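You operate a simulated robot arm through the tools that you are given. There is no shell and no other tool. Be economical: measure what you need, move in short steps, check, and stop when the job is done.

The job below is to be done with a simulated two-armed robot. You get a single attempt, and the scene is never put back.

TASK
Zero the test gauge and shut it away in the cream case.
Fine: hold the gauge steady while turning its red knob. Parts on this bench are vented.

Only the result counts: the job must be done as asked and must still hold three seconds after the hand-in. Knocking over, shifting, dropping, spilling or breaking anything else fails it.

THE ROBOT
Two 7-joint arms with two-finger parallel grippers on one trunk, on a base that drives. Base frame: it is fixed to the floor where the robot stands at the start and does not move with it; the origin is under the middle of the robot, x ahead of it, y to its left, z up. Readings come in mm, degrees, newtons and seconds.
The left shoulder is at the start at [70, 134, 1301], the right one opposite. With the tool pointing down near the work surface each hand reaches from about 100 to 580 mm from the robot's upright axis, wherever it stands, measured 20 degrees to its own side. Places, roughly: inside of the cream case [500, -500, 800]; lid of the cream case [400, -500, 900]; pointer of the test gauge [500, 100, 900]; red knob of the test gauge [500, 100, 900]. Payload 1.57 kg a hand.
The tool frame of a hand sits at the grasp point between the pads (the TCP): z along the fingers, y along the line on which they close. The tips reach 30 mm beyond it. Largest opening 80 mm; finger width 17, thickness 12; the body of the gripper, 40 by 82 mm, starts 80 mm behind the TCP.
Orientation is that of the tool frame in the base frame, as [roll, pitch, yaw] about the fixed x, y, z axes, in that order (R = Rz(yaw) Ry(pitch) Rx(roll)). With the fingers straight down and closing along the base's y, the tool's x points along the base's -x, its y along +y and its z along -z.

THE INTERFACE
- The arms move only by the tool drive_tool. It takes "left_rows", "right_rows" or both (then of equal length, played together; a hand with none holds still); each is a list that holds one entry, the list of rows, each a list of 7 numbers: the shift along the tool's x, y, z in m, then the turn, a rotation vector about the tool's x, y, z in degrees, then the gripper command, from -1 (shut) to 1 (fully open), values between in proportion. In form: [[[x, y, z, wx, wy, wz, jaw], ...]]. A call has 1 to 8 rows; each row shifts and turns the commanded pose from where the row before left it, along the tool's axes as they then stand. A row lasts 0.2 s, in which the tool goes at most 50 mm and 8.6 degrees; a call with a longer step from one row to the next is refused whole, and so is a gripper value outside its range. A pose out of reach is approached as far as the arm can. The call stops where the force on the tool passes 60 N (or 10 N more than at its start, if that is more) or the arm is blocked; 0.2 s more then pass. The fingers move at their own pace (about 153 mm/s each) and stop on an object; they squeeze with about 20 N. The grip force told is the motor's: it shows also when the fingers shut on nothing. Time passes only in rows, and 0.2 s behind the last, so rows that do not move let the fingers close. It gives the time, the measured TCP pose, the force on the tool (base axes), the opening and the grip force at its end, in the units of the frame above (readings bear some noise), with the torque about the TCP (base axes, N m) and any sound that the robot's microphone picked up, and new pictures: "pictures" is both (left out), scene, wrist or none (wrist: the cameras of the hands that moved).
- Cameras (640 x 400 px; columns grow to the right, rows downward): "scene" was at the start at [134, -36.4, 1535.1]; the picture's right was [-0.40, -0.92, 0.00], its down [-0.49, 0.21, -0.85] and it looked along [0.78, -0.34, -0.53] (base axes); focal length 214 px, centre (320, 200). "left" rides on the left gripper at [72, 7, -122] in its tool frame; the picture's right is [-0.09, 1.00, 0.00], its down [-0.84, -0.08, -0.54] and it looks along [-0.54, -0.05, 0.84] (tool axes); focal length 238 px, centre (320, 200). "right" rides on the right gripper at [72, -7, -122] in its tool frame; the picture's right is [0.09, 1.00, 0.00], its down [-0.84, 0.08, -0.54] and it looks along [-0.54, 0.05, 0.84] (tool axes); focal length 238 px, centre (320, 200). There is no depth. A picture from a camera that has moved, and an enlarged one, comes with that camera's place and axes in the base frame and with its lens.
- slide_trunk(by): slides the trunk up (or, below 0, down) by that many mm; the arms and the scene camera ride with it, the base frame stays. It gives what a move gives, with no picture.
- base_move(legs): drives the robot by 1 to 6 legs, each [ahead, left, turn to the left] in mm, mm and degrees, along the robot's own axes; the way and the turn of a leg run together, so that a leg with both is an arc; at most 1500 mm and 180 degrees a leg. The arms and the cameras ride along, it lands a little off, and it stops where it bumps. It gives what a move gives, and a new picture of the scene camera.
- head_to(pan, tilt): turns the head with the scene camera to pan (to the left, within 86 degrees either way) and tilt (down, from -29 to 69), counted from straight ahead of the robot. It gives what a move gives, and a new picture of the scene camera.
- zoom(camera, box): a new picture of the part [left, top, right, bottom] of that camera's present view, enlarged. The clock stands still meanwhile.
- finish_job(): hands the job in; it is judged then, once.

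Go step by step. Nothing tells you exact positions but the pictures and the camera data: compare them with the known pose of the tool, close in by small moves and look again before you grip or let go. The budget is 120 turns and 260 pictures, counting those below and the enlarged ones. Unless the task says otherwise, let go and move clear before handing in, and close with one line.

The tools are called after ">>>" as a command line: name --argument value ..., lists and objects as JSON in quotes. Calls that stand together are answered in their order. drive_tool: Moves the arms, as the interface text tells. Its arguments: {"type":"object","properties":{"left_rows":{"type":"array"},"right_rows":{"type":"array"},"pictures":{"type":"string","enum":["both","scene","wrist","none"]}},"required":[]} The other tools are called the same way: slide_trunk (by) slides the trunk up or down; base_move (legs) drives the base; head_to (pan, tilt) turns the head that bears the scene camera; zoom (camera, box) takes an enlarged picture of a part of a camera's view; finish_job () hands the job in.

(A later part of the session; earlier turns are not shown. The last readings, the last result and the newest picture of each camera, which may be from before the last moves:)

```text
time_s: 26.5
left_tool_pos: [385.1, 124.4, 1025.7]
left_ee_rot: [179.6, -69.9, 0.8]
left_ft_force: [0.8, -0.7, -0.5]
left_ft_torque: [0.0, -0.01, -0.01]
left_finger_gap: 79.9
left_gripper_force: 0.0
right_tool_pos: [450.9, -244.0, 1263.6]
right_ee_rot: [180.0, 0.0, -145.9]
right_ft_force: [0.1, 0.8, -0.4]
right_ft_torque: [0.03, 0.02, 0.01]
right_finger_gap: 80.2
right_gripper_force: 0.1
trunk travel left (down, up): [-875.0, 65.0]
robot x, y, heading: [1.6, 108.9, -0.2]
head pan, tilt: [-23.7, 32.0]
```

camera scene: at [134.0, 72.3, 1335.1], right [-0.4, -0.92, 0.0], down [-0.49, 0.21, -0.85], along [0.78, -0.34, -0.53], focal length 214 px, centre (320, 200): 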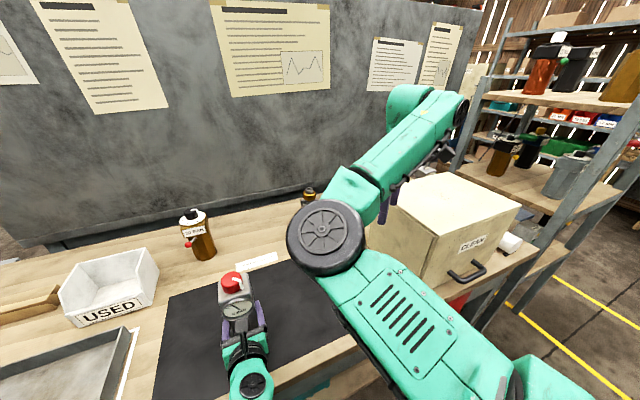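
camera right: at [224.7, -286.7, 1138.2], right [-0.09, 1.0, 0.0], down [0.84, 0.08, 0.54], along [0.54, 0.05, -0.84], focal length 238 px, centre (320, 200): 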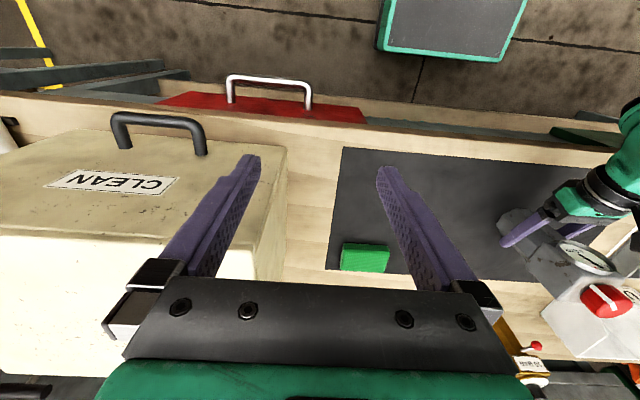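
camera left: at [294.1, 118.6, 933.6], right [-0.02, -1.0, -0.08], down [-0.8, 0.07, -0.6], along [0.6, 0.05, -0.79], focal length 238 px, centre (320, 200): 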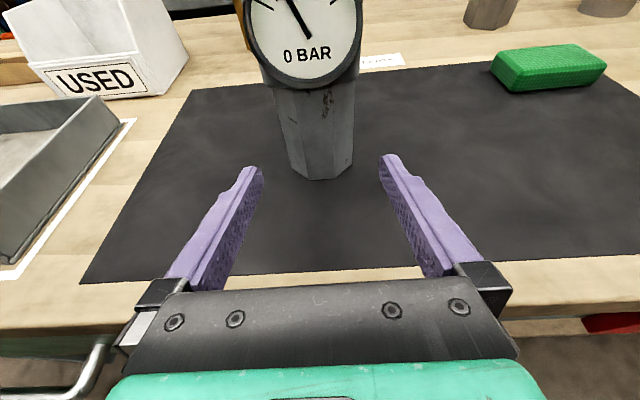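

Now both hands come down again: the left in front of the gauge, the right to just above knob height.

>>> drive_tool --left_rows '[[[-0.0376, 0, 0.01368, 0, 0, 0, 1], [-0.0376, 0, 0.01368, 0, 0, 0, 1], [-0.0376, 0, 0.01368, 0, 0, 0, 1], [-0.0376, 0, 0.01368, 0, 0, 0, 1], [-0.0376, 0, 0.01368, 0, 0, 0, 1], [0, 0, 0, 0, 0, 0, 1], [0, 0, 0, 0, 0, 0, 1], [0, 0, 0, 0, 0, 0, 1]]]' --right_rows '[[[0, 0, 0.045, 0, 0, 0, 1], [0, 0, 0.045, 0, 0, 0, 1], [0, 0, 0.045, 0, 0, 0, 1], [0, 0, 0.045, 0, 0, 0, 1], [0, 0, 0.045, 0, 0, 0, 1], [-0.026, 0.0385, 0, 0, 0, 0, 1], [-0.026, 0.0385, 0, 0, 0, 0, 1], [-0.026, 0.0385, 0, 0, 0, 0, 1]]]' --pictures "both"

```text
time_s: 28.5
left_tool_pos: [383.1, 124.3, 824.8]
left_ee_rot: [179.5, -69.9, 0.9]
left_ft_force: [0.0, 0.1, -0.2]
left_ft_torque: [0.0, 0.0, 0.01]
left_finger_gap: 80.0
left_gripper_force: 0.1
right_tool_pos: [479.9, -147.5, 1025.7]
right_ee_rot: [-176.8, 0.0, -148.6]
right_ft_force: [-0.1, 0.9, -0.8]
right_ft_torque: [-0.01, 0.0, 0.02]
right_finger_gap: 80.1
right_gripper_force: 0.1
right hand out of reach, approached as far as the arm can: row 7, 8
trunk travel left (down, up): [-875.0, 65.0]
robot x, y, heading: [2.0, 108.1, -0.1]
head pan, tilt: [-23.7, 32.0]
stopped in row 8 (right hand): the arm was blocked; the commanded pose is now the measured one
camera scene: at [133.3, 72.2, 1535.1], right [-0.4, -0.92, 0.0], down [-0.49, 0.21, -0.85], along [0.78, -0.34, -0.53], focal length 214 px, centre (320, 200)
camera right: at [419.0, -186.4, 1146.2], right [-0.6, 0.8, -0.06], down [0.66, 0.53, 0.54], along [0.46, 0.28, -0.84], focal length 238 px, centre (320, 200)
camera left: at [294.2, 118.4, 933.3], right [-0.02, -1.0, -0.08], down [-0.8, 0.07, -0.6], along [0.6, 0.05, -0.8], focal length 238 px, centre (320, 200)
```

scene: 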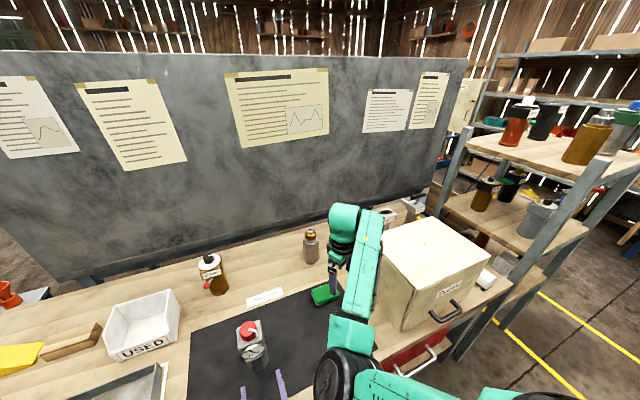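
right: 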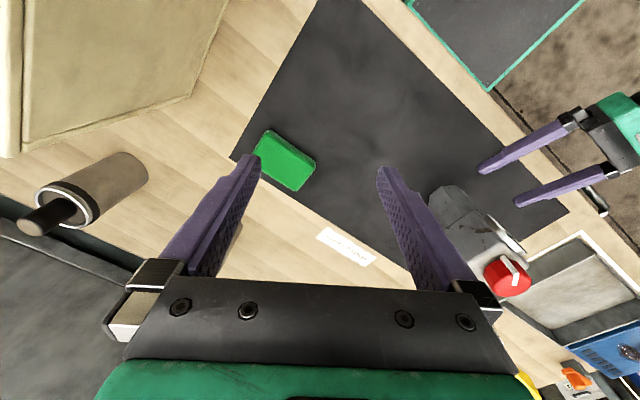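
left: 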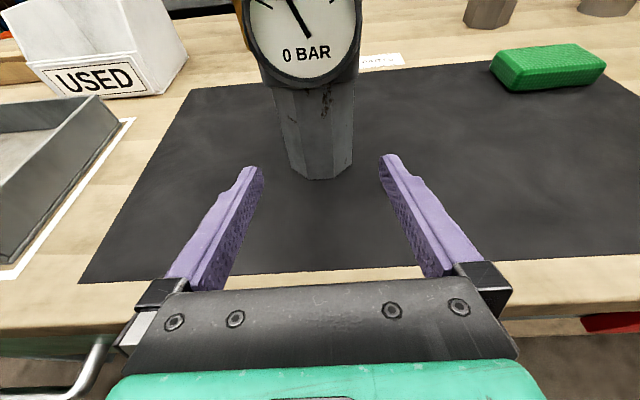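

The left hand still reaches fine at this height, but the right was blocked at y≈−147, maybe by the other arm. I look down at the arms.

>>> head_to --pan 0 --tilt 62

```text
time_s: 29.5
left_tool_pos: [383.6, 124.7, 826.0]
left_ee_rot: [179.5, -70.0, 0.8]
left_ft_force: [0.4, -0.2, -0.1]
left_ft_torque: [0.0, -0.03, 0.03]
left_finger_gap: 79.8
left_gripper_force: 0.2
right_tool_pos: [480.0, -147.6, 1024.3]
right_ee_rot: [-177.0, -0.2, -148.7]
right_ft_force: [-0.5, 0.4, 1.3]
right_ft_torque: [-0.02, -0.01, 0.0]
right_finger_gap: 80.0
right_gripper_force: 0.0
trunk travel left (down, up): [-875.0, 65.0]
robot x, y, heading: [-0.2, 109.0, 0.2]
head pan, tilt: [0.0, 62.0]
camera scene: at [116.5, 108.0, 1493.9], right [0.0, -1.0, 0.0], down [-0.88, 0.0, -0.47], along [0.47, 0.0, -0.88], focal length 214 px, centre (320, 200)
```

scene: 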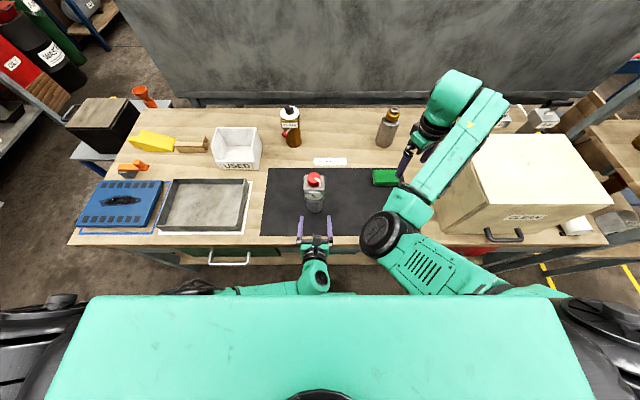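

Both arms keep their elbows to the left of their hands, so the right hand works best well to the robot's right. I'll back off a little and turn the robot about 40° left: then the gauge lies to the robot's right, and the left hand can still face the dial. First I raise both hands.

>>> drive_tool --left_rows '[[[0.0376, 0, -0.0137, 0, 0, 0, 1], [0.0376, 0, -0.0137, 0, 0, 0, 1], [0.0376, 0, -0.0137, 0, 0, 0, 1], [0.0376, 0, -0.0137, 0, 0, 0, 1]]]' --right_rows '[[[0, 0, -0.03, 0, 0, 0, 1], [0, 0, -0.03, 0, 0, 0, 1], [0, 0, -0.02, 0, 0, 0, 1], [0, 0, 0, 0, 0, 0, 1]]]' --pictures "none"

>>> base_move --legs '[[-85, -65, 0], [0, 0, 40]]'

```text
time_s: 30.5
left_tool_pos: [384.5, 124.3, 985.5]
left_ee_rot: [179.8, -70.0, 0.6]
left_ft_force: [-0.8, 0.2, -0.4]
left_ft_torque: [-0.02, -0.01, 0.02]
left_finger_gap: 79.8
left_gripper_force: 0.2
right_tool_pos: [504.4, -159.6, 1081.3]
right_ee_rot: [-177.3, 0.1, -148.3]
right_ft_force: [-0.6, -1.2, -0.3]
right_ft_torque: [0.01, -0.03, -0.02]
right_finger_gap: 79.9
right_gripper_force: 0.0
right hand out of reach, approached as far as the arm can: row 1, 2, 3
trunk travel left (down, up): [-875.0, 65.0]
robot x, y, heading: [-2.8, 108.9, 0.1]
head pan, tilt: [0.0, 62.0]
```

```text
time_s: 33.5
left_tool_pos: [199.7, 300.2, 984.5]
left_ee_rot: [179.6, -69.9, 40.3]
left_ft_force: [0.3, -0.2, 0.5]
left_ft_torque: [0.02, -0.02, -0.01]
left_finger_gap: 80.1
left_gripper_force: 0.0
right_tool_pos: [476.6, 157.8, 1080.8]
right_ee_rot: [-177.1, -0.1, -108.9]
right_ft_force: [0.3, -0.7, -0.2]
right_ft_torque: [-0.02, 0.01, 0.01]
right_finger_gap: 79.9
right_gripper_force: 0.0
trunk travel left (down, up): [-875.0, 65.0]
robot x, y, heading: [-83.9, 44.8, 39.4]
head pan, tilt: [0.0, 62.0]
camera scene: at [5.2, 115.2, 1493.9], right [0.64, -0.77, 0.0], down [-0.68, -0.56, -0.47], along [0.36, 0.3, -0.88], focal length 214 px, centre (320, 200)
```

scene: 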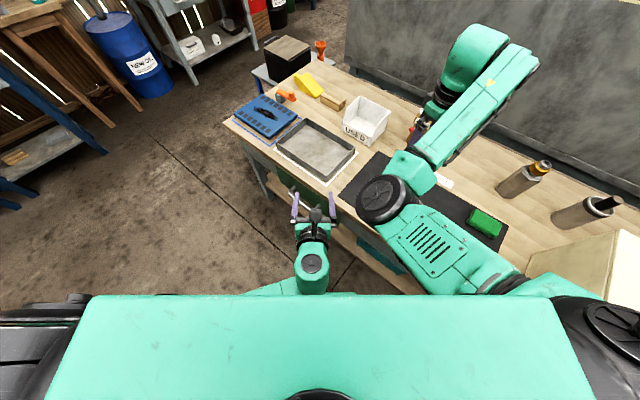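

The right hand now sits nearly above the knob. I bring the left hand back in front of the gauge while turning it to face the dial.

>>> drive_tool --left_rows '[[[-0.0172, 0.0379, 0.0113, -7.52, 0, 2.74, 1], [-0.0154, 0.0369, 0.0162, -7.52, 0, 2.74, 1], [-0.0137, 0.0351, 0.0209, -7.52, 0, 2.74, 1], [-0.0121, 0.0327, 0.0254, -7.52, 0, 2.74, 1], [-0.0106, 0.0296, 0.0295, -7.52, 0, 2.74, 1], [0, 0, 0, 0, 0, 0, 1]]]' --pictures "both"

```text
time_s: 34.9
left_tool_pos: [340.5, 170.0, 883.7]
left_ee_rot: [179.3, -70.0, 0.4]
left_ft_force: [-0.7, 0.0, 0.0]
left_ft_torque: [0.03, 0.0, 0.02]
left_finger_gap: 79.9
left_gripper_force: 0.1
right_tool_pos: [475.9, 158.3, 1081.9]
right_ee_rot: [-177.0, -0.1, -108.9]
right_ft_force: [-0.6, 0.5, 0.6]
right_ft_torque: [-0.01, -0.04, -0.01]
right_finger_gap: 80.2
right_gripper_force: 0.0
trunk travel left (down, up): [-875.0, 65.0]
robot x, y, heading: [-83.7, 42.8, 39.4]
head pan, tilt: [0.0, 62.0]
camera scene: at [4.2, 115.6, 1493.9], right [0.64, -0.77, 0.0], down [-0.68, -0.56, -0.47], along [0.36, 0.3, -0.88], focal length 214 px, centre (320, 200)
camera left: at [250.3, 164.4, 992.4], right [-0.03, -1.0, -0.08], down [-0.79, 0.08, -0.6], along [0.61, 0.05, -0.79], focal length 238 px, centre (320, 200)
```

scene: 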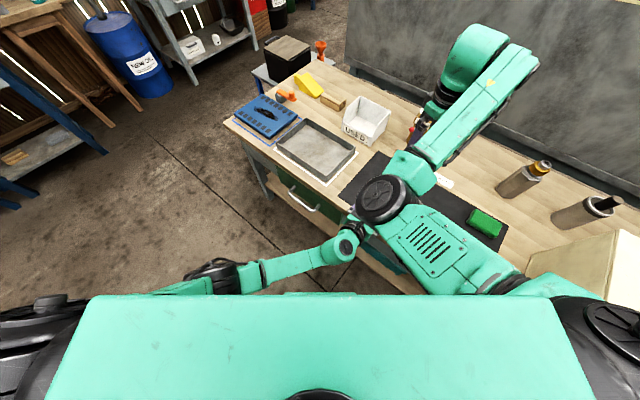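
left: 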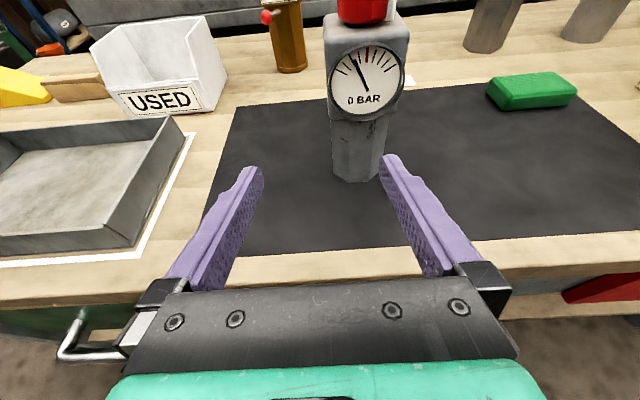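

Good; I move to the pre-grasp pose, then in to the same grip as before, and look before closing.

>>> drive_tool --left_rows '[[[-0.0198, 0.0222, 0.0303, 0, 0, 0, 1], [-0.0198, 0.0222, 0.0303, 0, 0, 0, 1], [0, 0, 0, 0, 0, 0, 1], [0.0057, 0, 0.0237, 0, 0, 0, 1], [0.0057, 0, 0.0237, 0, 0, 0, 1], [0.0057, 0, 0.0237, 0, 0, 0, 1], [0.0057, 0, 0.0237, 0, 0, 0, 1]]]' --pictures "wrist"

```text
time_s: 35.5
left_tool_pos: [335.7, 216.2, 783.2]
left_ee_rot: [-164.7, -66.1, -11.6]
left_ft_force: [-0.7, -0.1, 0.5]
left_ft_torque: [0.02, -0.01, 0.0]
left_finger_gap: 79.9
left_gripper_force: 0.2
left hand out of reach, approached as far as the arm can: row 2
right_tool_pos: [474.6, 155.1, 1081.5]
right_ee_rot: [-177.1, 0.1, -109.2]
right_ft_force: [-0.4, 0.0, 0.0]
right_ft_torque: [0.03, -0.03, 0.02]
right_finger_gap: 80.0
right_gripper_force: 0.2
trunk travel left (down, up): [-875.0, 65.0]
robot x, y, heading: [-82.7, 43.3, 39.5]
head pan, tilt: [0.0, 62.0]
stopped in row 3 (left hand): the force on the tool passed its limit (the readings are from after the stop); the commanded pose is now the measured one
camera left: at [252.6, 194.3, 896.4], right [0.01, -0.98, -0.19], down [-0.83, 0.1, -0.54], along [0.55, 0.16, -0.82], focal length 238 px, centre (320, 200)
```

left: 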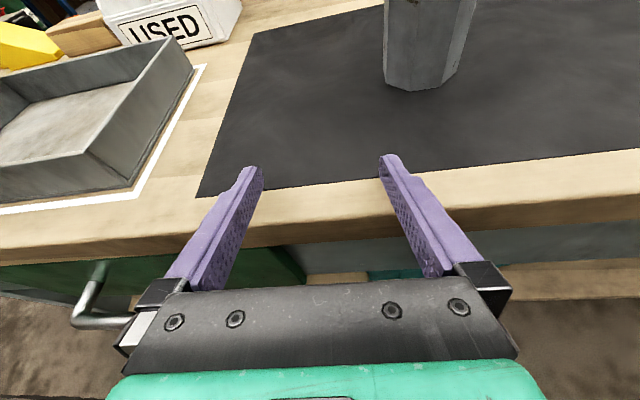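

The left hand was diverted and touched something, so I lift it and look at the whole arm.

>>> drive_tool --left_rows '[[[0.04, 0, -0.015, 0, 0, 0, 1], [0.04, 0, -0.015, 0, 0, 0, 1]]]' --pictures "both"

```text
time_s: 36.1
left_tool_pos: [339.4, 204.4, 868.5]
left_ee_rot: [-165.5, -66.0, -10.8]
left_ft_force: [-1.4, -0.2, 0.5]
left_ft_torque: [0.0, -0.01, 0.05]
left_finger_gap: 80.2
left_gripper_force: 0.1
right_tool_pos: [474.2, 155.1, 1080.4]
right_ee_rot: [-177.1, 0.0, -109.0]
right_ft_force: [0.5, 0.8, -0.6]
right_ft_torque: [0.0, -0.02, -0.01]
right_finger_gap: 79.9
right_gripper_force: 0.0
trunk travel left (down, up): [-875.0, 65.0]
robot x, y, heading: [-87.4, 42.8, 39.4]
head pan, tilt: [0.0, 62.0]
camera scene: at [3.1, 113.6, 1494.1], right [0.63, -0.77, 0.0], down [-0.68, -0.56, -0.47], along [0.36, 0.3, -0.88], focal length 214 px, centre (320, 200)
camera left: at [257.0, 183.8, 981.6], right [0.0, -0.98, -0.18], down [-0.83, 0.1, -0.54], along [0.55, 0.16, -0.82], focal length 238 px, centre (320, 200)
```

scene: 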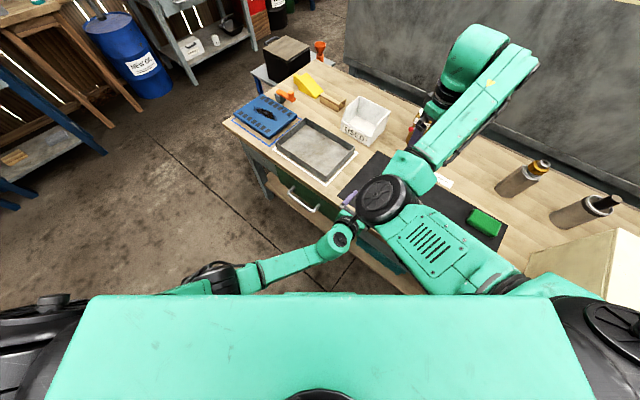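
left: 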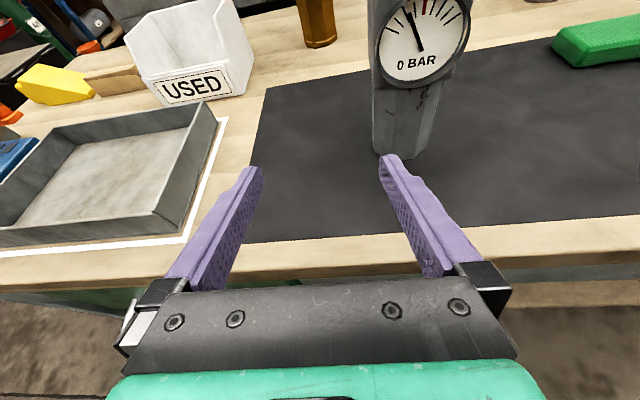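

The left arm hit a reach limit when going lower. I restore its orientation and test moving in at constant height first.

>>> drive_tool --left_rows '[[[0, 0, 0, -4.4, 3.4, -4.5, 1], [0, 0, 0, 0, 0, 0, 1], [0.0068, 0.04, 0.0188, 0, 0, 0, 1], [0.0068, 0.038, 0.0188, 0, 0, 0, 1], [0, 0, 0, 0, 0, 0, 1]]]' --pictures "none"

```text
time_s: 37.5
left_tool_pos: [367.7, 152.8, 847.3]
left_ee_rot: [-174.0, -67.9, -4.6]
left_ft_force: [0.2, 0.0, 0.6]
left_ft_torque: [0.02, -0.01, -0.01]
left_finger_gap: 79.8
left_gripper_force: 0.0
right_tool_pos: [476.6, 155.8, 1081.5]
right_ee_rot: [-177.3, -0.1, -109.1]
right_ft_force: [-0.3, -0.3, 0.2]
right_ft_torque: [-0.01, 0.0, -0.03]
right_finger_gap: 80.0
right_gripper_force: 0.1
trunk travel left (down, up): [-875.0, 65.0]
robot x, y, heading: [-86.4, 42.1, 39.3]
head pan, tilt: [0.0, 62.0]
stopped in row 5 (left hand): the arm was blocked; the commanded pose is now the measured one
```

The left wrist is evidently bumping the right elbow. New plan: swing the right arm aside, grip the gauge with the left hand, turn the gauge with it so the left arm lies clear, then bring the right hand in. First the right arm moves aside.

>>> drive_tool --right_rows '[[[0.0362, -0.0178, 0, 0, 0, 0, 1], [0.0362, -0.0178, 0, 0, 0, 0, 1], [0.0362, -0.0178, 0, 0, 0, 0, 1], [0.0362, -0.0178, 0, 0, 0, 0, 1], [0.0362, -0.0178, 0, 0, 0, 0, 1]]]' --pictures "scene"

```text
time_s: 38.7
left_tool_pos: [367.1, 152.0, 848.2]
left_ee_rot: [-174.0, -68.1, -4.7]
left_ft_force: [0.4, -0.2, -0.5]
left_ft_torque: [-0.01, 0.0, 0.0]
left_finger_gap: 80.0
left_gripper_force: 0.0
right_tool_pos: [501.8, -46.5, 1084.0]
right_ee_rot: [-177.4, -0.1, -108.9]
right_ft_force: [-0.1, 0.3, 0.4]
right_ft_torque: [0.04, 0.01, -0.04]
right_finger_gap: 80.1
right_gripper_force: 0.1
trunk travel left (down, up): [-875.0, 65.0]
robot x, y, heading: [-85.6, 45.2, 39.5]
head pan, tilt: [0.0, 62.0]
camera scene: at [6.1, 113.1, 1493.9], right [0.63, -0.77, 0.0], down [-0.68, -0.56, -0.47], along [0.36, 0.3, -0.88], focal length 214 px, centre (320, 200)
```

scene: 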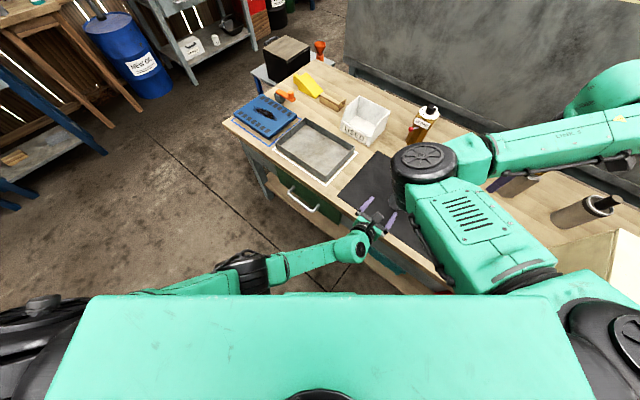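

Now the left hand straightens and goes to its pre-grasp pose.

>>> drive_tool --left_rows '[[[0, 0, 0, -1.8, 1.5, -1.9, 1], [-0.0149, 0.026, 0.0235, 0, 0, 0, 1], [0, 0, 0, 0, 0, 0, 1]]]' --pictures "both"

```text
time_s: 39.3
left_tool_pos: [340.3, 219.6, 783.6]
left_ee_rot: [-165.0, -65.5, -10.9]
left_ft_force: [1.0, -1.6, 1.9]
left_ft_torque: [0.04, 0.2, 0.15]
left_finger_gap: 80.1
left_gripper_force: 0.0
left hand out of reach, approached as far as the arm can: row 2
right_tool_pos: [498.3, -48.6, 1084.3]
right_ee_rot: [-177.1, -0.1, -109.1]
right_ft_force: [0.5, 0.3, 0.9]
right_ft_torque: [-0.02, -0.04, 0.02]
right_finger_gap: 80.2
right_gripper_force: 0.0
trunk travel left (down, up): [-875.0, 65.0]
robot x, y, heading: [-82.9, 43.9, 39.3]
head pan, tilt: [0.0, 62.0]
stopped in row 3 (left hand): the force on the tool passed its limit (the readings are from after the stop); the commanded pose is now the measured one
camera scene: at [2.6, 111.6, 1494.2], right [0.63, -0.77, 0.0], down [-0.68, -0.56, -0.47], along [0.37, 0.3, -0.88], focal length 214 px, centre (320, 200)
camera left: at [257.2, 197.4, 897.0], right [0.01, -0.98, -0.19], down [-0.84, 0.1, -0.54], along [0.54, 0.17, -0.82], focal length 238 px, centre (320, 200)
```

scene: 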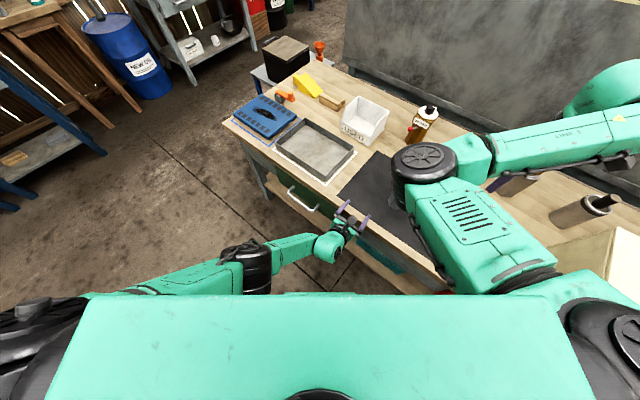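
left: 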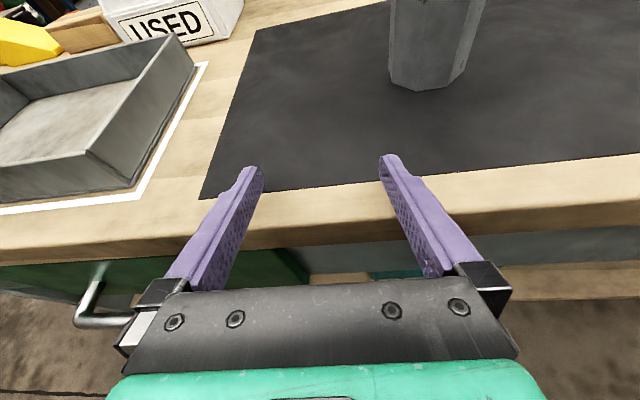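

So it is a wrist limit of the left arm rather than a collision. I lift the left hand, return the base to the straight-on pose where the left grip worked, and will carry the gauge to where both hands can meet.

>>> drive_tool --left_rows '[[[0.04, 0, -0.02, 0, 0, 0, 1], [0.04, 0, -0.02, 0, 0, 0, 1], [0.03, 0, -0.02, 0, 0, 0, 1]]]' --right_rows '[[[0, 0, -0.02, 0, 0, 0, 1], [0, 0, -0.02, 0, 0, 0, 1], [0, 0, 0, 0, 0, 0, 1]]]' --pictures "none"

>>> base_move --legs '[[0, 0, -39.4], [84, 66, 0]]'

```text
time_s: 40.1
left_tool_pos: [330.8, 205.5, 907.7]
left_ee_rot: [-166.0, -65.2, -10.0]
left_ft_force: [0.5, 0.0, -1.0]
left_ft_torque: [-0.01, 0.0, 0.01]
left_finger_gap: 80.2
left_gripper_force: 0.0
right_tool_pos: [499.5, -45.3, 1123.9]
right_ee_rot: [-177.3, -0.1, -109.1]
right_ft_force: [0.7, 0.4, 0.3]
right_ft_torque: [0.0, 0.01, 0.01]
right_finger_gap: 79.6
right_gripper_force: 0.1
trunk travel left (down, up): [-875.0, 65.0]
robot x, y, heading: [-85.8, 42.9, 39.4]
head pan, tilt: [0.0, 62.0]
```

```text
time_s: 43.2
left_tool_pos: [421.8, -31.2, 908.2]
left_ee_rot: [-165.5, -65.3, -49.9]
left_ft_force: [0.6, -0.4, 0.1]
left_ft_torque: [-0.04, -0.02, 0.04]
left_finger_gap: 79.9
left_gripper_force: 0.0
right_tool_pos: [392.2, -333.7, 1122.9]
right_ee_rot: [-177.1, 0.0, -148.5]
right_ft_force: [0.0, 0.5, -0.4]
right_ft_torque: [0.03, 0.01, 0.0]
right_finger_gap: 79.9
right_gripper_force: 0.0
trunk travel left (down, up): [-875.0, 65.0]
robot x, y, heading: [1.0, 110.9, -0.3]
head pan, tilt: [0.0, 62.0]
camera scene: at [113.5, 104.8, 1494.1], right [0.0, -1.0, 0.0], down [-0.88, 0.0, -0.47], along [0.47, 0.0, -0.88], focal length 214 px, centre (320, 200)
```

scene: 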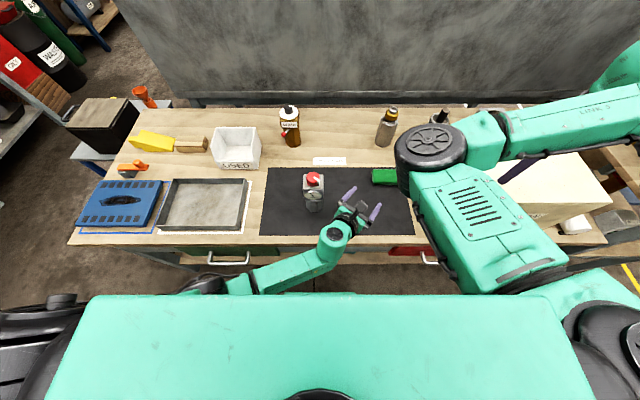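

I bring the left hand back in front of the gauge, facing the dial.

>>> drive_tool --left_rows '[[[-0.0116, -0.0063, -0.0266, -4.4, 3.4, -4.5, 1], [-0.0093, -0.0117, -0.0255, 7.37, 0, -2.68, 1], [-0.0086, -0.0154, -0.0237, 7.37, 0, -2.68, 1], [-0.0079, -0.0186, -0.0216, 7.37, 0, -2.68, 1], [-0.0069, -0.0215, -0.0191, 7.37, 0, -2.68, 1], [-0.0059, -0.0241, -0.0162, 7.37, 0, -2.68, 1], [0, 0, 0, 0, 0, 0, 1]]]' --pictures "wrist"

```text
time_s: 44.8
left_tool_pos: [335.9, 122.2, 908.8]
left_ee_rot: [-178.6, -69.4, -1.2]
left_ft_force: [-1.1, -0.5, 0.0]
left_ft_torque: [0.0, -0.01, 0.01]
left_finger_gap: 80.1
left_gripper_force: 0.0
right_tool_pos: [395.0, -331.1, 1123.4]
right_ee_rot: [-177.2, -0.1, -148.4]
right_ft_force: [-0.7, -0.1, -0.1]
right_ft_torque: [0.03, 0.04, -0.01]
right_finger_gap: 80.1
right_gripper_force: 0.0
trunk travel left (down, up): [-875.0, 65.0]
robot x, y, heading: [-2.6, 107.8, -0.1]
head pan, tilt: [0.0, 62.0]
camera left: at [246.0, 116.5, 1017.9], right [-0.03, -0.99, -0.1], down [-0.8, 0.08, -0.59], along [0.6, 0.06, -0.8], focal length 238 px, centre (320, 200)
```

left: 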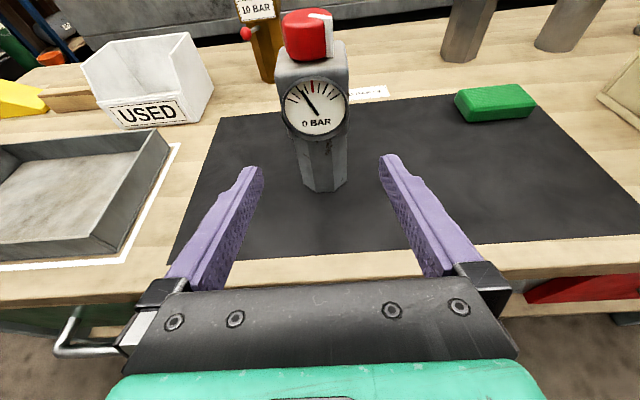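

Now down to pre-grasp and in; I stop before closing to look.

>>> drive_tool --left_rows '[[[-0.0308, -0.002, 0.0367, 0.6, -0.6, -0.6, 1], [-0.0308, -0.002, 0.0367, 0, 0, 0, 1], [0, 0, 0, 0, 0, 0, 1], [0.0057, 0, 0.0237, 0, 0, 0, 1], [0.0057, 0, 0.0237, 0, 0, 0, 1], [0.0057, 0, 0.0237, 0, 0, 0, 1], [0.0057, 0, 0.022, 0, 0, 0, 1]]]' --pictures "wrist"

```text
time_s: 46.4
left_tool_pos: [478.8, 130.0, 813.7]
left_ee_rot: [-179.5, -68.8, 0.5]
left_ft_force: [0.3, 0.5, 0.1]
left_ft_torque: [-0.02, -0.01, 0.0]
left_finger_gap: 80.0
left_gripper_force: 0.0
right_tool_pos: [394.7, -331.3, 1123.4]
right_ee_rot: [-177.4, -0.2, -148.5]
right_ft_force: [0.7, 0.9, 0.1]
right_ft_torque: [-0.02, 0.05, 0.01]
right_finger_gap: 80.2
right_gripper_force: 0.0
trunk travel left (down, up): [-875.0, 65.0]
robot x, y, heading: [0.2, 106.5, -0.2]
head pan, tilt: [0.0, 62.0]
camera left: at [390.8, 121.7, 923.3], right [-0.02, -1.0, -0.09], down [-0.81, 0.07, -0.58], along [0.59, 0.06, -0.81], focal length 238 px, centre (320, 200)
```

left: 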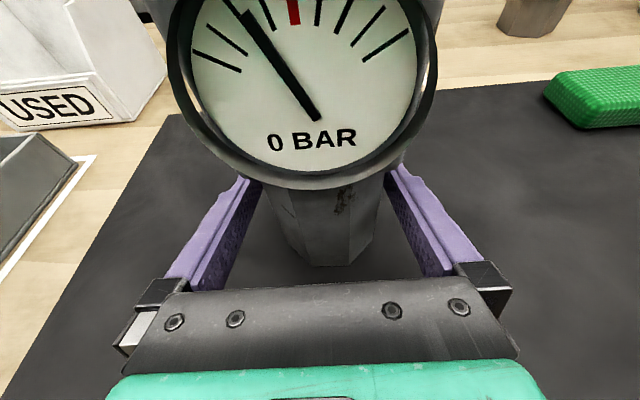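

Same good position. I close and lift the gauge clear of the mat.

>>> drive_tool --left_rows '[[[0, 0.003, 0, 0, 0, 0, 0.6], [0, 0, 0, 0, 0, 0, 0.4], [0, 0, 0, 0, 0, 0, -1], [0, 0, 0, 0, 0, 0, -1], [0.0187, 0, -0.0068, 0, 0, 0, -1], [0.0187, 0, -0.0068, 0, 0, 0, -1], [0.0187, 0, -0.0068, 0, 0, 0, -1]]]' --pictures "both"

```text
time_s: 48.0
left_tool_pos: [478.3, 126.3, 873.2]
left_ee_rot: [-179.4, -68.9, 0.3]
left_ft_force: [-0.6, -0.1, -5.2]
left_ft_torque: [0.0, -0.01, 0.0]
left_finger_gap: 61.7
left_gripper_force: 20.2
right_tool_pos: [394.8, -332.7, 1123.8]
right_ee_rot: [-177.3, -0.2, -148.5]
right_ft_force: [-0.5, 0.0, 0.2]
right_ft_torque: [-0.03, -0.01, 0.0]
right_finger_gap: 79.9
right_gripper_force: 0.0
trunk travel left (down, up): [-875.0, 65.0]
robot x, y, heading: [-2.7, 102.8, -0.3]
head pan, tilt: [0.0, 62.0]
camera scene: at [116.7, 106.4, 1493.8], right [0.0, -1.0, 0.0], down [-0.88, 0.0, -0.47], along [0.47, 0.0, -0.88], focal length 214 px, centre (320, 200)
camera left: at [391.3, 119.3, 983.4], right [-0.02, -1.0, -0.09], down [-0.81, 0.07, -0.58], along [0.59, 0.06, -0.81], focal length 238 px, centre (320, 200)
```

scene: 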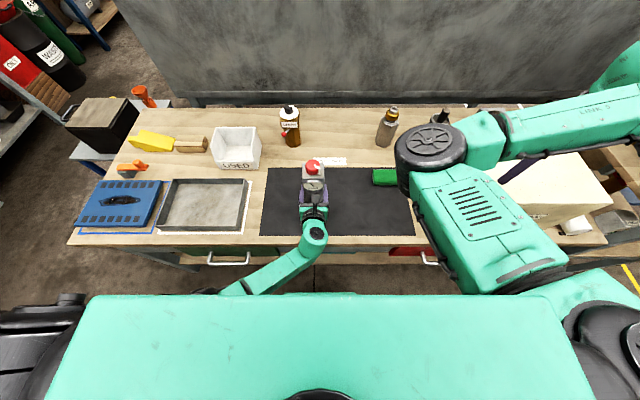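
left: 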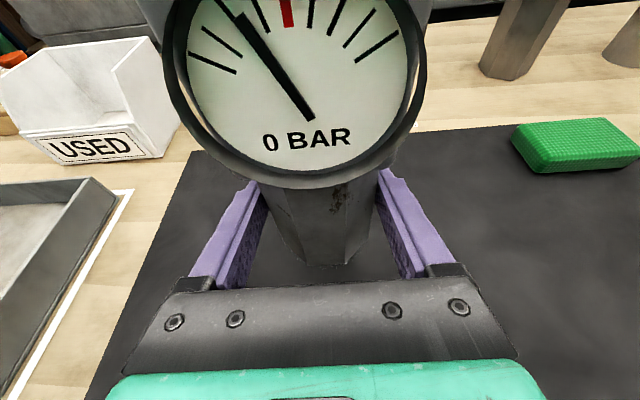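

The gauge (about 0.5 kg) is held firmly. I carry it to the robot's right while turning it about 50° to the natural left-arm direction.

>>> drive_tool --left_rows '[[[-0.0007, 0.045, -0.0019, -7.74, 0, 2.99, -1], [0.0016, 0.0448, 0.0042, -7.74, 0, 2.99, -1], [0.004, 0.0437, 0.0103, -7.74, 0, 2.99, -1], [0.0062, 0.0416, 0.016, -7.74, 0, 2.99, -1], [0.0082, 0.0388, 0.0214, -7.74, 0, 2.99, -1], [0.0102, 0.035, 0.0264, -7.74, 0, 2.99, -1], [0, 0, 0, 0, 0, 0, -1]]]' --pictures "both"

```text
time_s: 49.8
left_tool_pos: [507.6, -63.7, 835.5]
left_ee_rot: [-170.2, -64.4, -52.9]
left_ft_force: [0.0, 0.7, -5.3]
left_ft_torque: [0.04, -0.01, -0.01]
left_finger_gap: 61.8
left_gripper_force: 20.3
right_tool_pos: [393.7, -333.8, 1123.7]
right_ee_rot: [-177.3, -0.1, -148.5]
right_ft_force: [0.4, -0.5, 0.3]
right_ft_torque: [0.0, 0.0, 0.03]
right_finger_gap: 79.9
right_gripper_force: 0.1
trunk travel left (down, up): [-875.0, 65.0]
robot x, y, heading: [-0.9, 108.6, -0.2]
head pan, tilt: [0.0, 62.0]
stopped in row 7 (left hand): the arm was blocked; the commanded pose is now the measured one
camera scene: at [115.6, 104.9, 1493.9], right [0.0, -1.0, 0.0], down [-0.88, 0.0, -0.47], along [0.47, 0.0, -0.88], focal length 214 px, centre (320, 200)
camera left: at [440.2, -19.0, 950.6], right [-0.71, -0.68, -0.16], down [-0.53, 0.67, -0.52], along [0.46, -0.29, -0.84], focal length 238 px, centre (320, 200)
```

scene: 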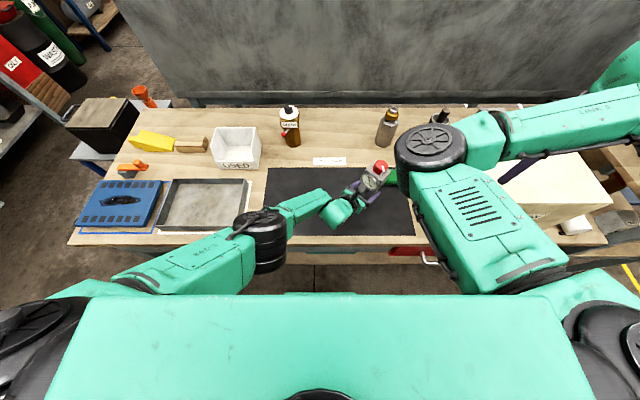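
left: 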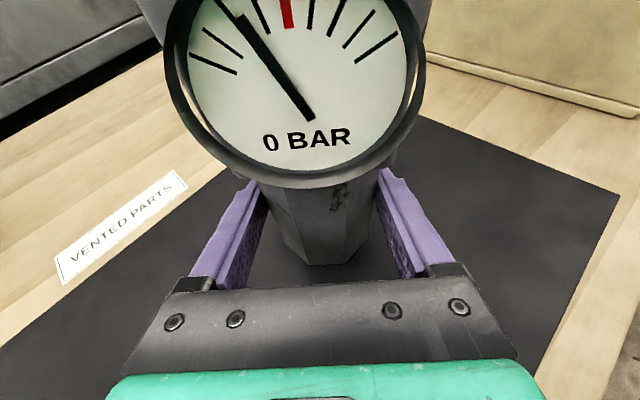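

The left arm also has an inner limit near here, so instead I'll hold the gauge in the air nearer the middle and roll it toward the right hand, so the right hand can come at the knob slanted. First I bring the left hand back up and toward the middle.

>>> drive_tool --left_rows '[[[0.009, -0.001, -0.0263, -2.9, 2.5, -3.0, -1], [0.0105, -0.0035, -0.0255, 7.47, 0, -2.86, -1], [0.0108, -0.0062, -0.0248, 7.47, 0, -2.86, -1], [0.0111, -0.0088, -0.0239, 7.47, 0, -2.86, -1], [0.0116, -0.0113, -0.0226, 7.47, 0, -2.86, -1], [0, 0, 0, 0, 0, 0, -1]]]' --pictures "scene"

```text
time_s: 51.2
left_tool_pos: [446.5, 13.1, 933.4]
left_ee_rot: [-177.6, -67.5, -16.0]
left_ft_force: [0.6, -0.1, -5.3]
left_ft_torque: [0.03, 0.03, -0.01]
left_finger_gap: 61.9
left_gripper_force: 20.0
right_tool_pos: [396.2, -331.5, 1122.8]
right_ee_rot: [-177.3, -0.2, -148.4]
right_ft_force: [-0.1, 0.6, 0.2]
right_ft_torque: [0.0, 0.01, -0.02]
right_finger_gap: 80.3
right_gripper_force: 0.0
trunk travel left (down, up): [-875.0, 65.0]
robot x, y, heading: [-1.2, 106.4, -0.1]
head pan, tilt: [0.0, 62.0]
camera scene: at [117.0, 105.8, 1493.8], right [0.0, -1.0, 0.0], down [-0.88, 0.0, -0.47], along [0.47, 0.0, -0.88], focal length 214 px, centre (320, 200)
```

scene: 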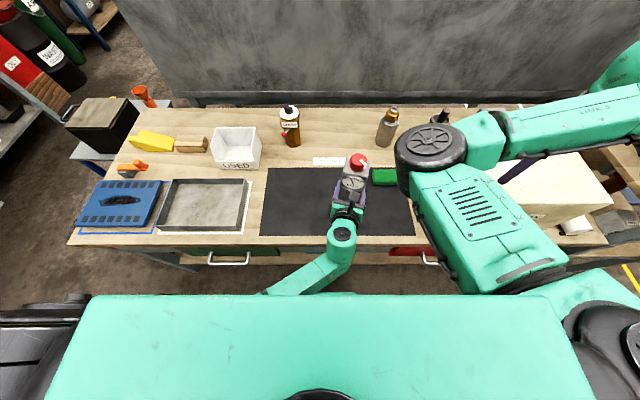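

Now I roll the left hand so the knob leans about 40° to the right.

>>> drive_tool --left_rows '[[[0, 0, 0, 2.88, 0, 7.46, -1], [0, 0, 0, 2.88, 0, 7.46, -1], [0, 0, 0, 2.88, 0, 7.46, -1], [0, 0, 0, 2.88, 0, 7.46, -1], [0, 0, 0, 2.88, 0, 7.46, -1], [0, 0, 0, 0, 0, 0, -1]]]' --pictures "both"

```text
time_s: 52.6
left_tool_pos: [447.4, 12.0, 933.1]
left_ee_rot: [-114.1, -44.0, -72.2]
left_ft_force: [0.2, -0.6, -4.6]
left_ft_torque: [0.15, 0.03, 0.0]
left_finger_gap: 61.8
left_gripper_force: 19.9
right_tool_pos: [395.3, -331.3, 1122.9]
right_ee_rot: [-177.3, -0.2, -148.4]
right_ft_force: [-0.2, -0.2, -0.6]
right_ft_torque: [-0.01, -0.02, -0.02]
right_finger_gap: 80.1
right_gripper_force: 0.2
trunk travel left (down, up): [-875.0, 65.0]
robot x, y, heading: [-0.4, 108.1, -0.3]
head pan, tilt: [0.0, 62.0]
camera scene: at [116.8, 106.6, 1493.8], right [0.0, -1.0, 0.0], down [-0.88, 0.0, -0.47], along [0.47, 0.0, -0.88], focal length 214 px, centre (320, 200)
camera left: at [345.5, -41.7, 1013.8], right [-0.21, -0.66, -0.72], down [-0.69, 0.62, -0.37], along [0.69, 0.41, -0.59], focal length 238 px, centre (320, 200)
```

scene: 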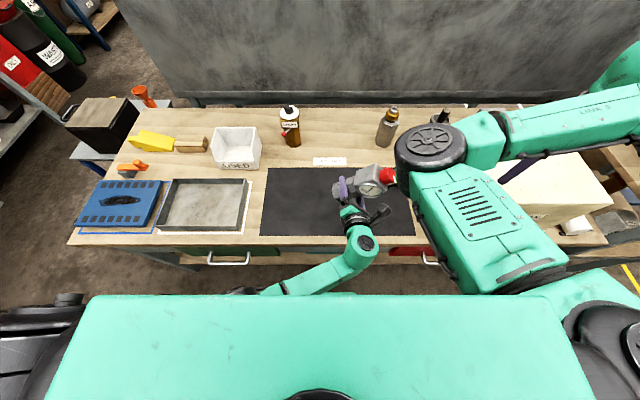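
left: 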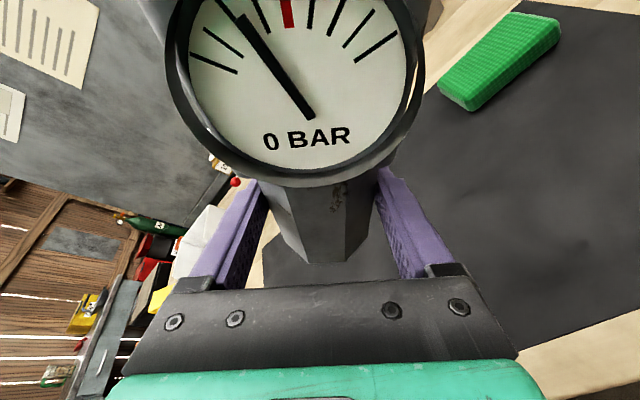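

The gauge now leans 41° to the right with its dial still facing my left wrist camera. I tilt the right hand to match the knob axis, in place first.

>>> drive_tool --right_rows '[[[0, 0, 0, -5.91, -5.67, 0, 1], [0, 0, 0, -5.91, -5.67, 0, 1], [0, 0, 0, -5.91, -5.67, 0, 1], [0, 0, 0, -5.91, -5.67, 0, 1], [0, 0, 0, -5.91, -5.67, 0, 1], [0, 0, 0, 0, 0, 0, 1]]]' --pictures "both"

```text
time_s: 54.0
left_tool_pos: [447.2, 13.0, 934.2]
left_ee_rot: [-114.3, -44.2, -72.0]
left_ft_force: [-0.8, 0.2, -4.8]
left_ft_torque: [0.11, 0.0, 0.0]
left_finger_gap: 61.8
left_gripper_force: 19.9
right_tool_pos: [395.2, -330.6, 1124.9]
right_ee_rot: [151.0, 27.2, -154.9]
right_ft_force: [0.3, -0.2, 0.3]
right_ft_torque: [0.0, 0.01, 0.01]
right_finger_gap: 80.1
right_gripper_force: 0.1
trunk travel left (down, up): [-875.0, 65.0]
robot x, y, heading: [-0.8, 108.9, 0.0]
head pan, tilt: [0.0, 62.0]
camera scene: at [117.0, 107.2, 1493.8], right [0.0, -1.0, 0.0], down [-0.88, 0.0, -0.47], along [0.47, 0.0, -0.88], focal length 214 px, centre (320, 200)
camera right: at [322.9, -436.8, 1182.1], right [-0.64, 0.66, 0.39], down [0.54, 0.04, 0.84], along [0.54, 0.75, -0.38], focal length 238 px, centre (320, 200)
```

scene: 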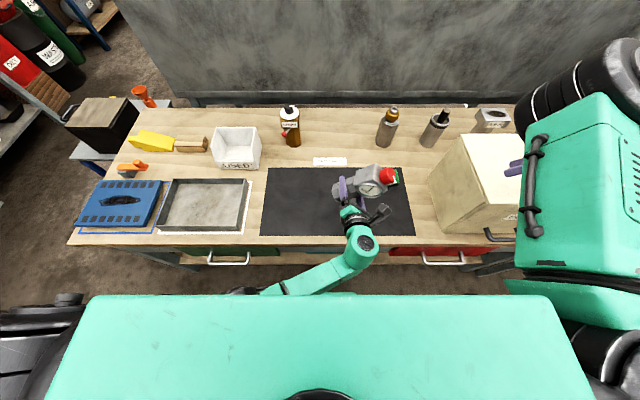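
right: 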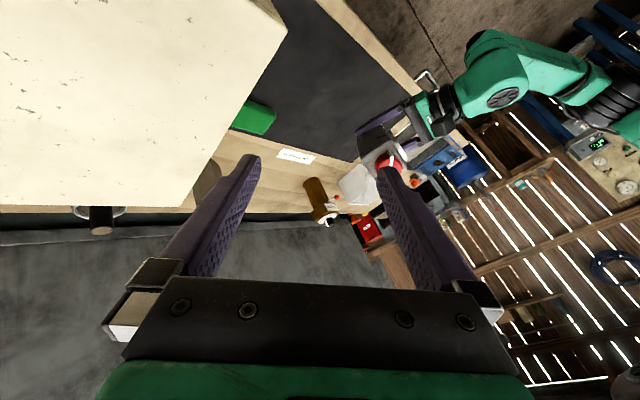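

The right arm has reconfigured with its elbow outside, which clears the middle. Now I bring the right hand near the knob along its axis.

>>> drive_tool --right_rows '[[[-0.0173, 0.023, 0.033, 0, 0, 0, 1], [-0.0173, 0.023, 0.033, 0, 0, 0, 1], [-0.0173, 0.023, 0.033, 0, 0, 0, 1], [-0.0173, 0.023, 0.033, 0, 0, 0, 1], [-0.012, 0.016, 0.023, 0, 0, 0, 1], [0, 0, 0, 0, 0, 0, 1]]]' --pictures "both"

```text
time_s: 55.4
left_tool_pos: [447.2, 12.7, 933.1]
left_ee_rot: [-114.1, -44.1, -72.0]
left_ft_force: [0.8, -0.1, -4.1]
left_ft_torque: [0.15, 0.0, 0.01]
left_finger_gap: 61.8
left_gripper_force: 19.7
right_tool_pos: [423.9, -132.3, 1086.5]
right_ee_rot: [151.1, 27.2, -155.0]
right_ft_force: [-0.2, 0.3, -0.7]
right_ft_torque: [0.01, -0.01, 0.01]
right_finger_gap: 79.9
right_gripper_force: 0.1
trunk travel left (down, up): [-875.0, 65.0]
robot x, y, heading: [-0.3, 104.4, -0.0]
head pan, tilt: [0.0, 62.0]
camera scene: at [116.8, 105.3, 1493.8], right [0.0, -1.0, 0.0], down [-0.88, 0.0, -0.47], along [0.47, 0.0, -0.88], focal length 214 px, centre (320, 200)
camera right: at [350.7, -237.9, 1145.0], right [-0.64, 0.66, 0.39], down [0.55, 0.04, 0.84], along [0.54, 0.75, -0.39], focal length 238 px, centre (320, 200)
```

scene: 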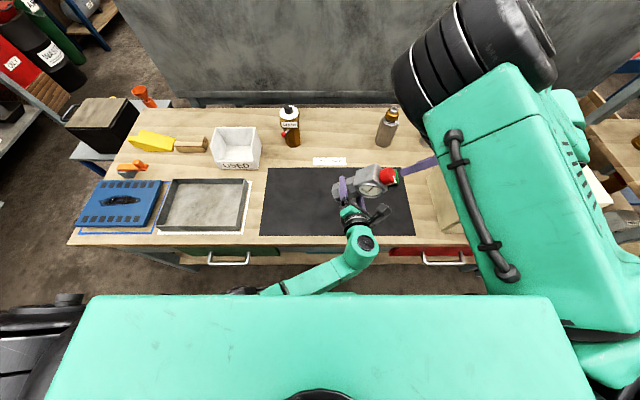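
right: 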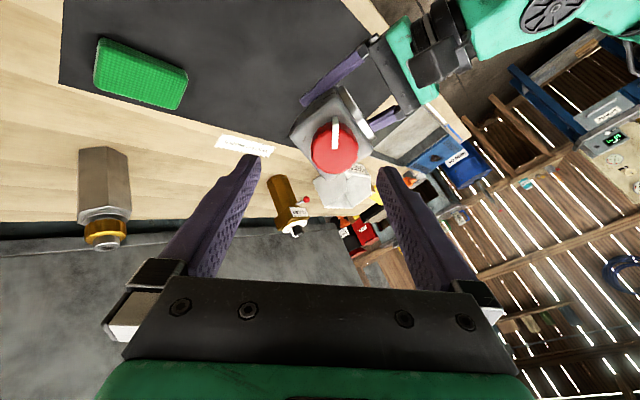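

The knob is clearly seen between the right fingers with its white index toward the tool's +x — ideal. I correct the lateral offset and advance part of the way.

>>> drive_tool --right_rows '[[[-0.007, 0.0096, 0, -2.5, 0, 0, 1], [0, 0, 0.017, 0, 0, 0, 1], [0, 0, 0.017, 0, 0, 0, 1], [0, 0, 0, 0, 0, 0, 1]]]' --pictures "wrist"

>>> zoom --camera "scene" --box '[310, 130, 450, 230]'

```text
time_s: 56.4
left_tool_pos: [445.8, 12.7, 933.9]
left_ee_rot: [-114.1, -44.1, -72.1]
left_ft_force: [-0.9, 1.0, -6.0]
left_ft_torque: [0.14, 0.02, 0.01]
left_finger_gap: 62.1
left_gripper_force: 20.1
right_tool_pos: [427.5, -99.0, 1068.1]
right_ee_rot: [148.4, 27.2, -154.9]
right_ft_force: [0.1, -0.7, 0.9]
right_ft_torque: [-0.02, 0.04, -0.02]
right_finger_gap: 80.0
right_gripper_force: 0.1
trunk travel left (down, up): [-875.0, 65.0]
robot x, y, heading: [-3.3, 108.7, 0.1]
head pan, tilt: [0.0, 62.0]
camera right: at [358.4, -209.5, 1123.8], right [-0.65, 0.63, 0.42], down [0.56, 0.02, 0.83], along [0.52, 0.77, -0.37], focal length 238 px, centre (320, 200)
```

right: 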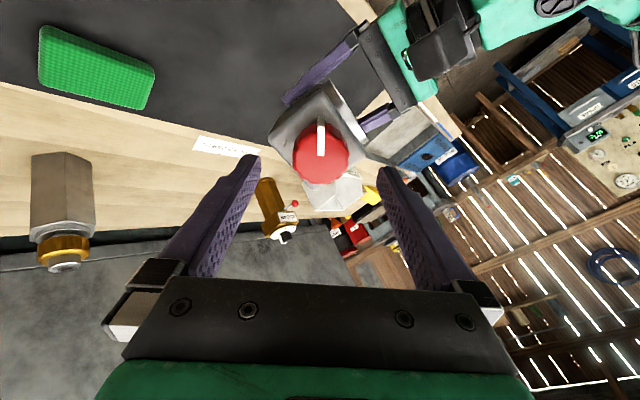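

```text
4.00 times, centred on (380, 180) of scene
camera zoom: at [116.5, 106.4, 1493.8], right [0.0, -1.0, 0.0], down [-0.88, 0.0, -0.47], along [0.47, 0.0, -0.88], focal length 858 px, centre (80, 280)
```

zoom: 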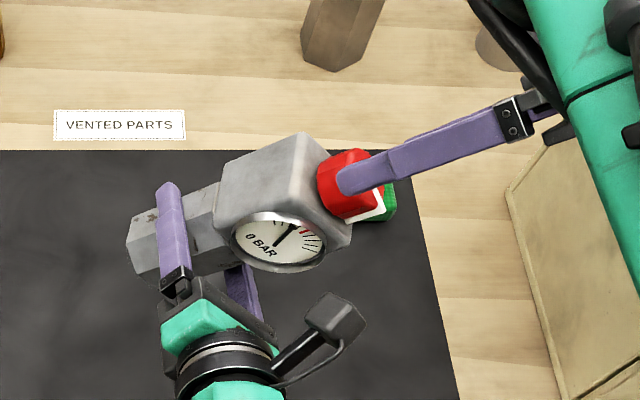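

The knob is centred; its top is roughly 28 mm ahead of the fingertips. I advance 42 mm so the tips straddle it, and check.

>>> drive_tool --right_rows '[[[0.001, 0, 0.014, 0, 0, 0, 1], [0.001, 0, 0.014, 0, 0, 0, 1], [0, 0, 0.014, 0, 0, 0, 1], [0, 0, 0, 0, 0, 0, 1]]]' --pictures "wrist"

>>> zoom --camera "scene" --box '[310, 130, 450, 230]'

```text
time_s: 57.4
left_tool_pos: [446.4, 13.8, 931.5]
left_ee_rot: [-114.3, -44.0, -71.8]
left_ft_force: [2.5, 7.3, -17.3]
left_ft_torque: [0.14, 0.12, -0.02]
left_finger_gap: 61.5
left_gripper_force: 19.9
right_tool_pos: [432.7, -74.5, 1035.0]
right_ee_rot: [148.6, 27.3, -154.9]
right_ft_force: [-2.9, -7.0, 11.6]
right_ft_torque: [0.25, -0.04, 0.15]
right_finger_gap: 80.0
right_gripper_force: 0.0
trunk travel left (down, up): [-875.0, 65.0]
robot x, y, heading: [-2.6, 106.3, -0.4]
head pan, tilt: [0.0, 62.0]
camera right: at [362.8, -184.6, 1091.6], right [-0.65, 0.63, 0.42], down [0.56, 0.02, 0.83], along [0.52, 0.77, -0.37], focal length 238 px, centre (320, 200)
```

right: 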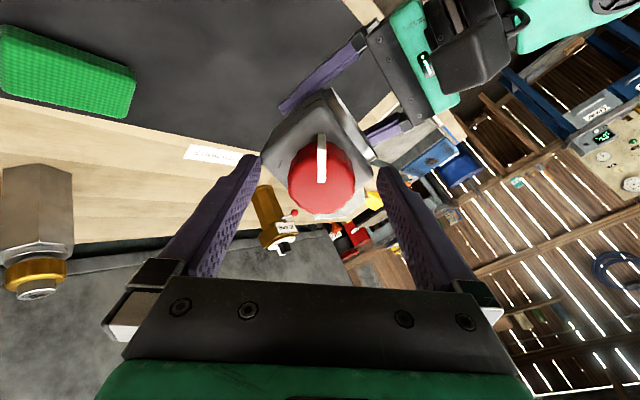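

```text
4.00 times, centred on (380, 180) of scene
camera zoom: at [116.8, 106.5, 1493.8], right [0.0, -1.0, 0.0], down [-0.88, 0.0, -0.47], along [0.47, 0.0, -0.88], focal length 858 px, centre (80, 280)
```

zoom: 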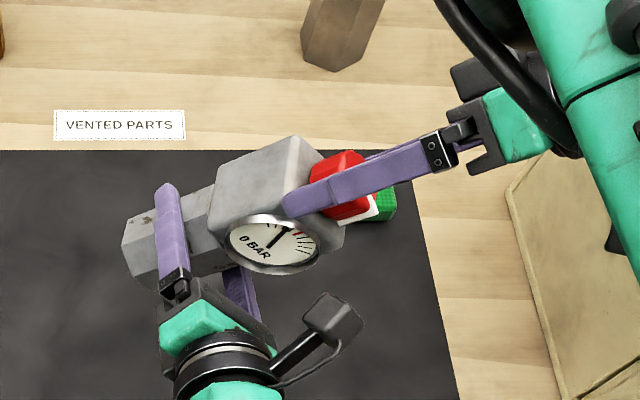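

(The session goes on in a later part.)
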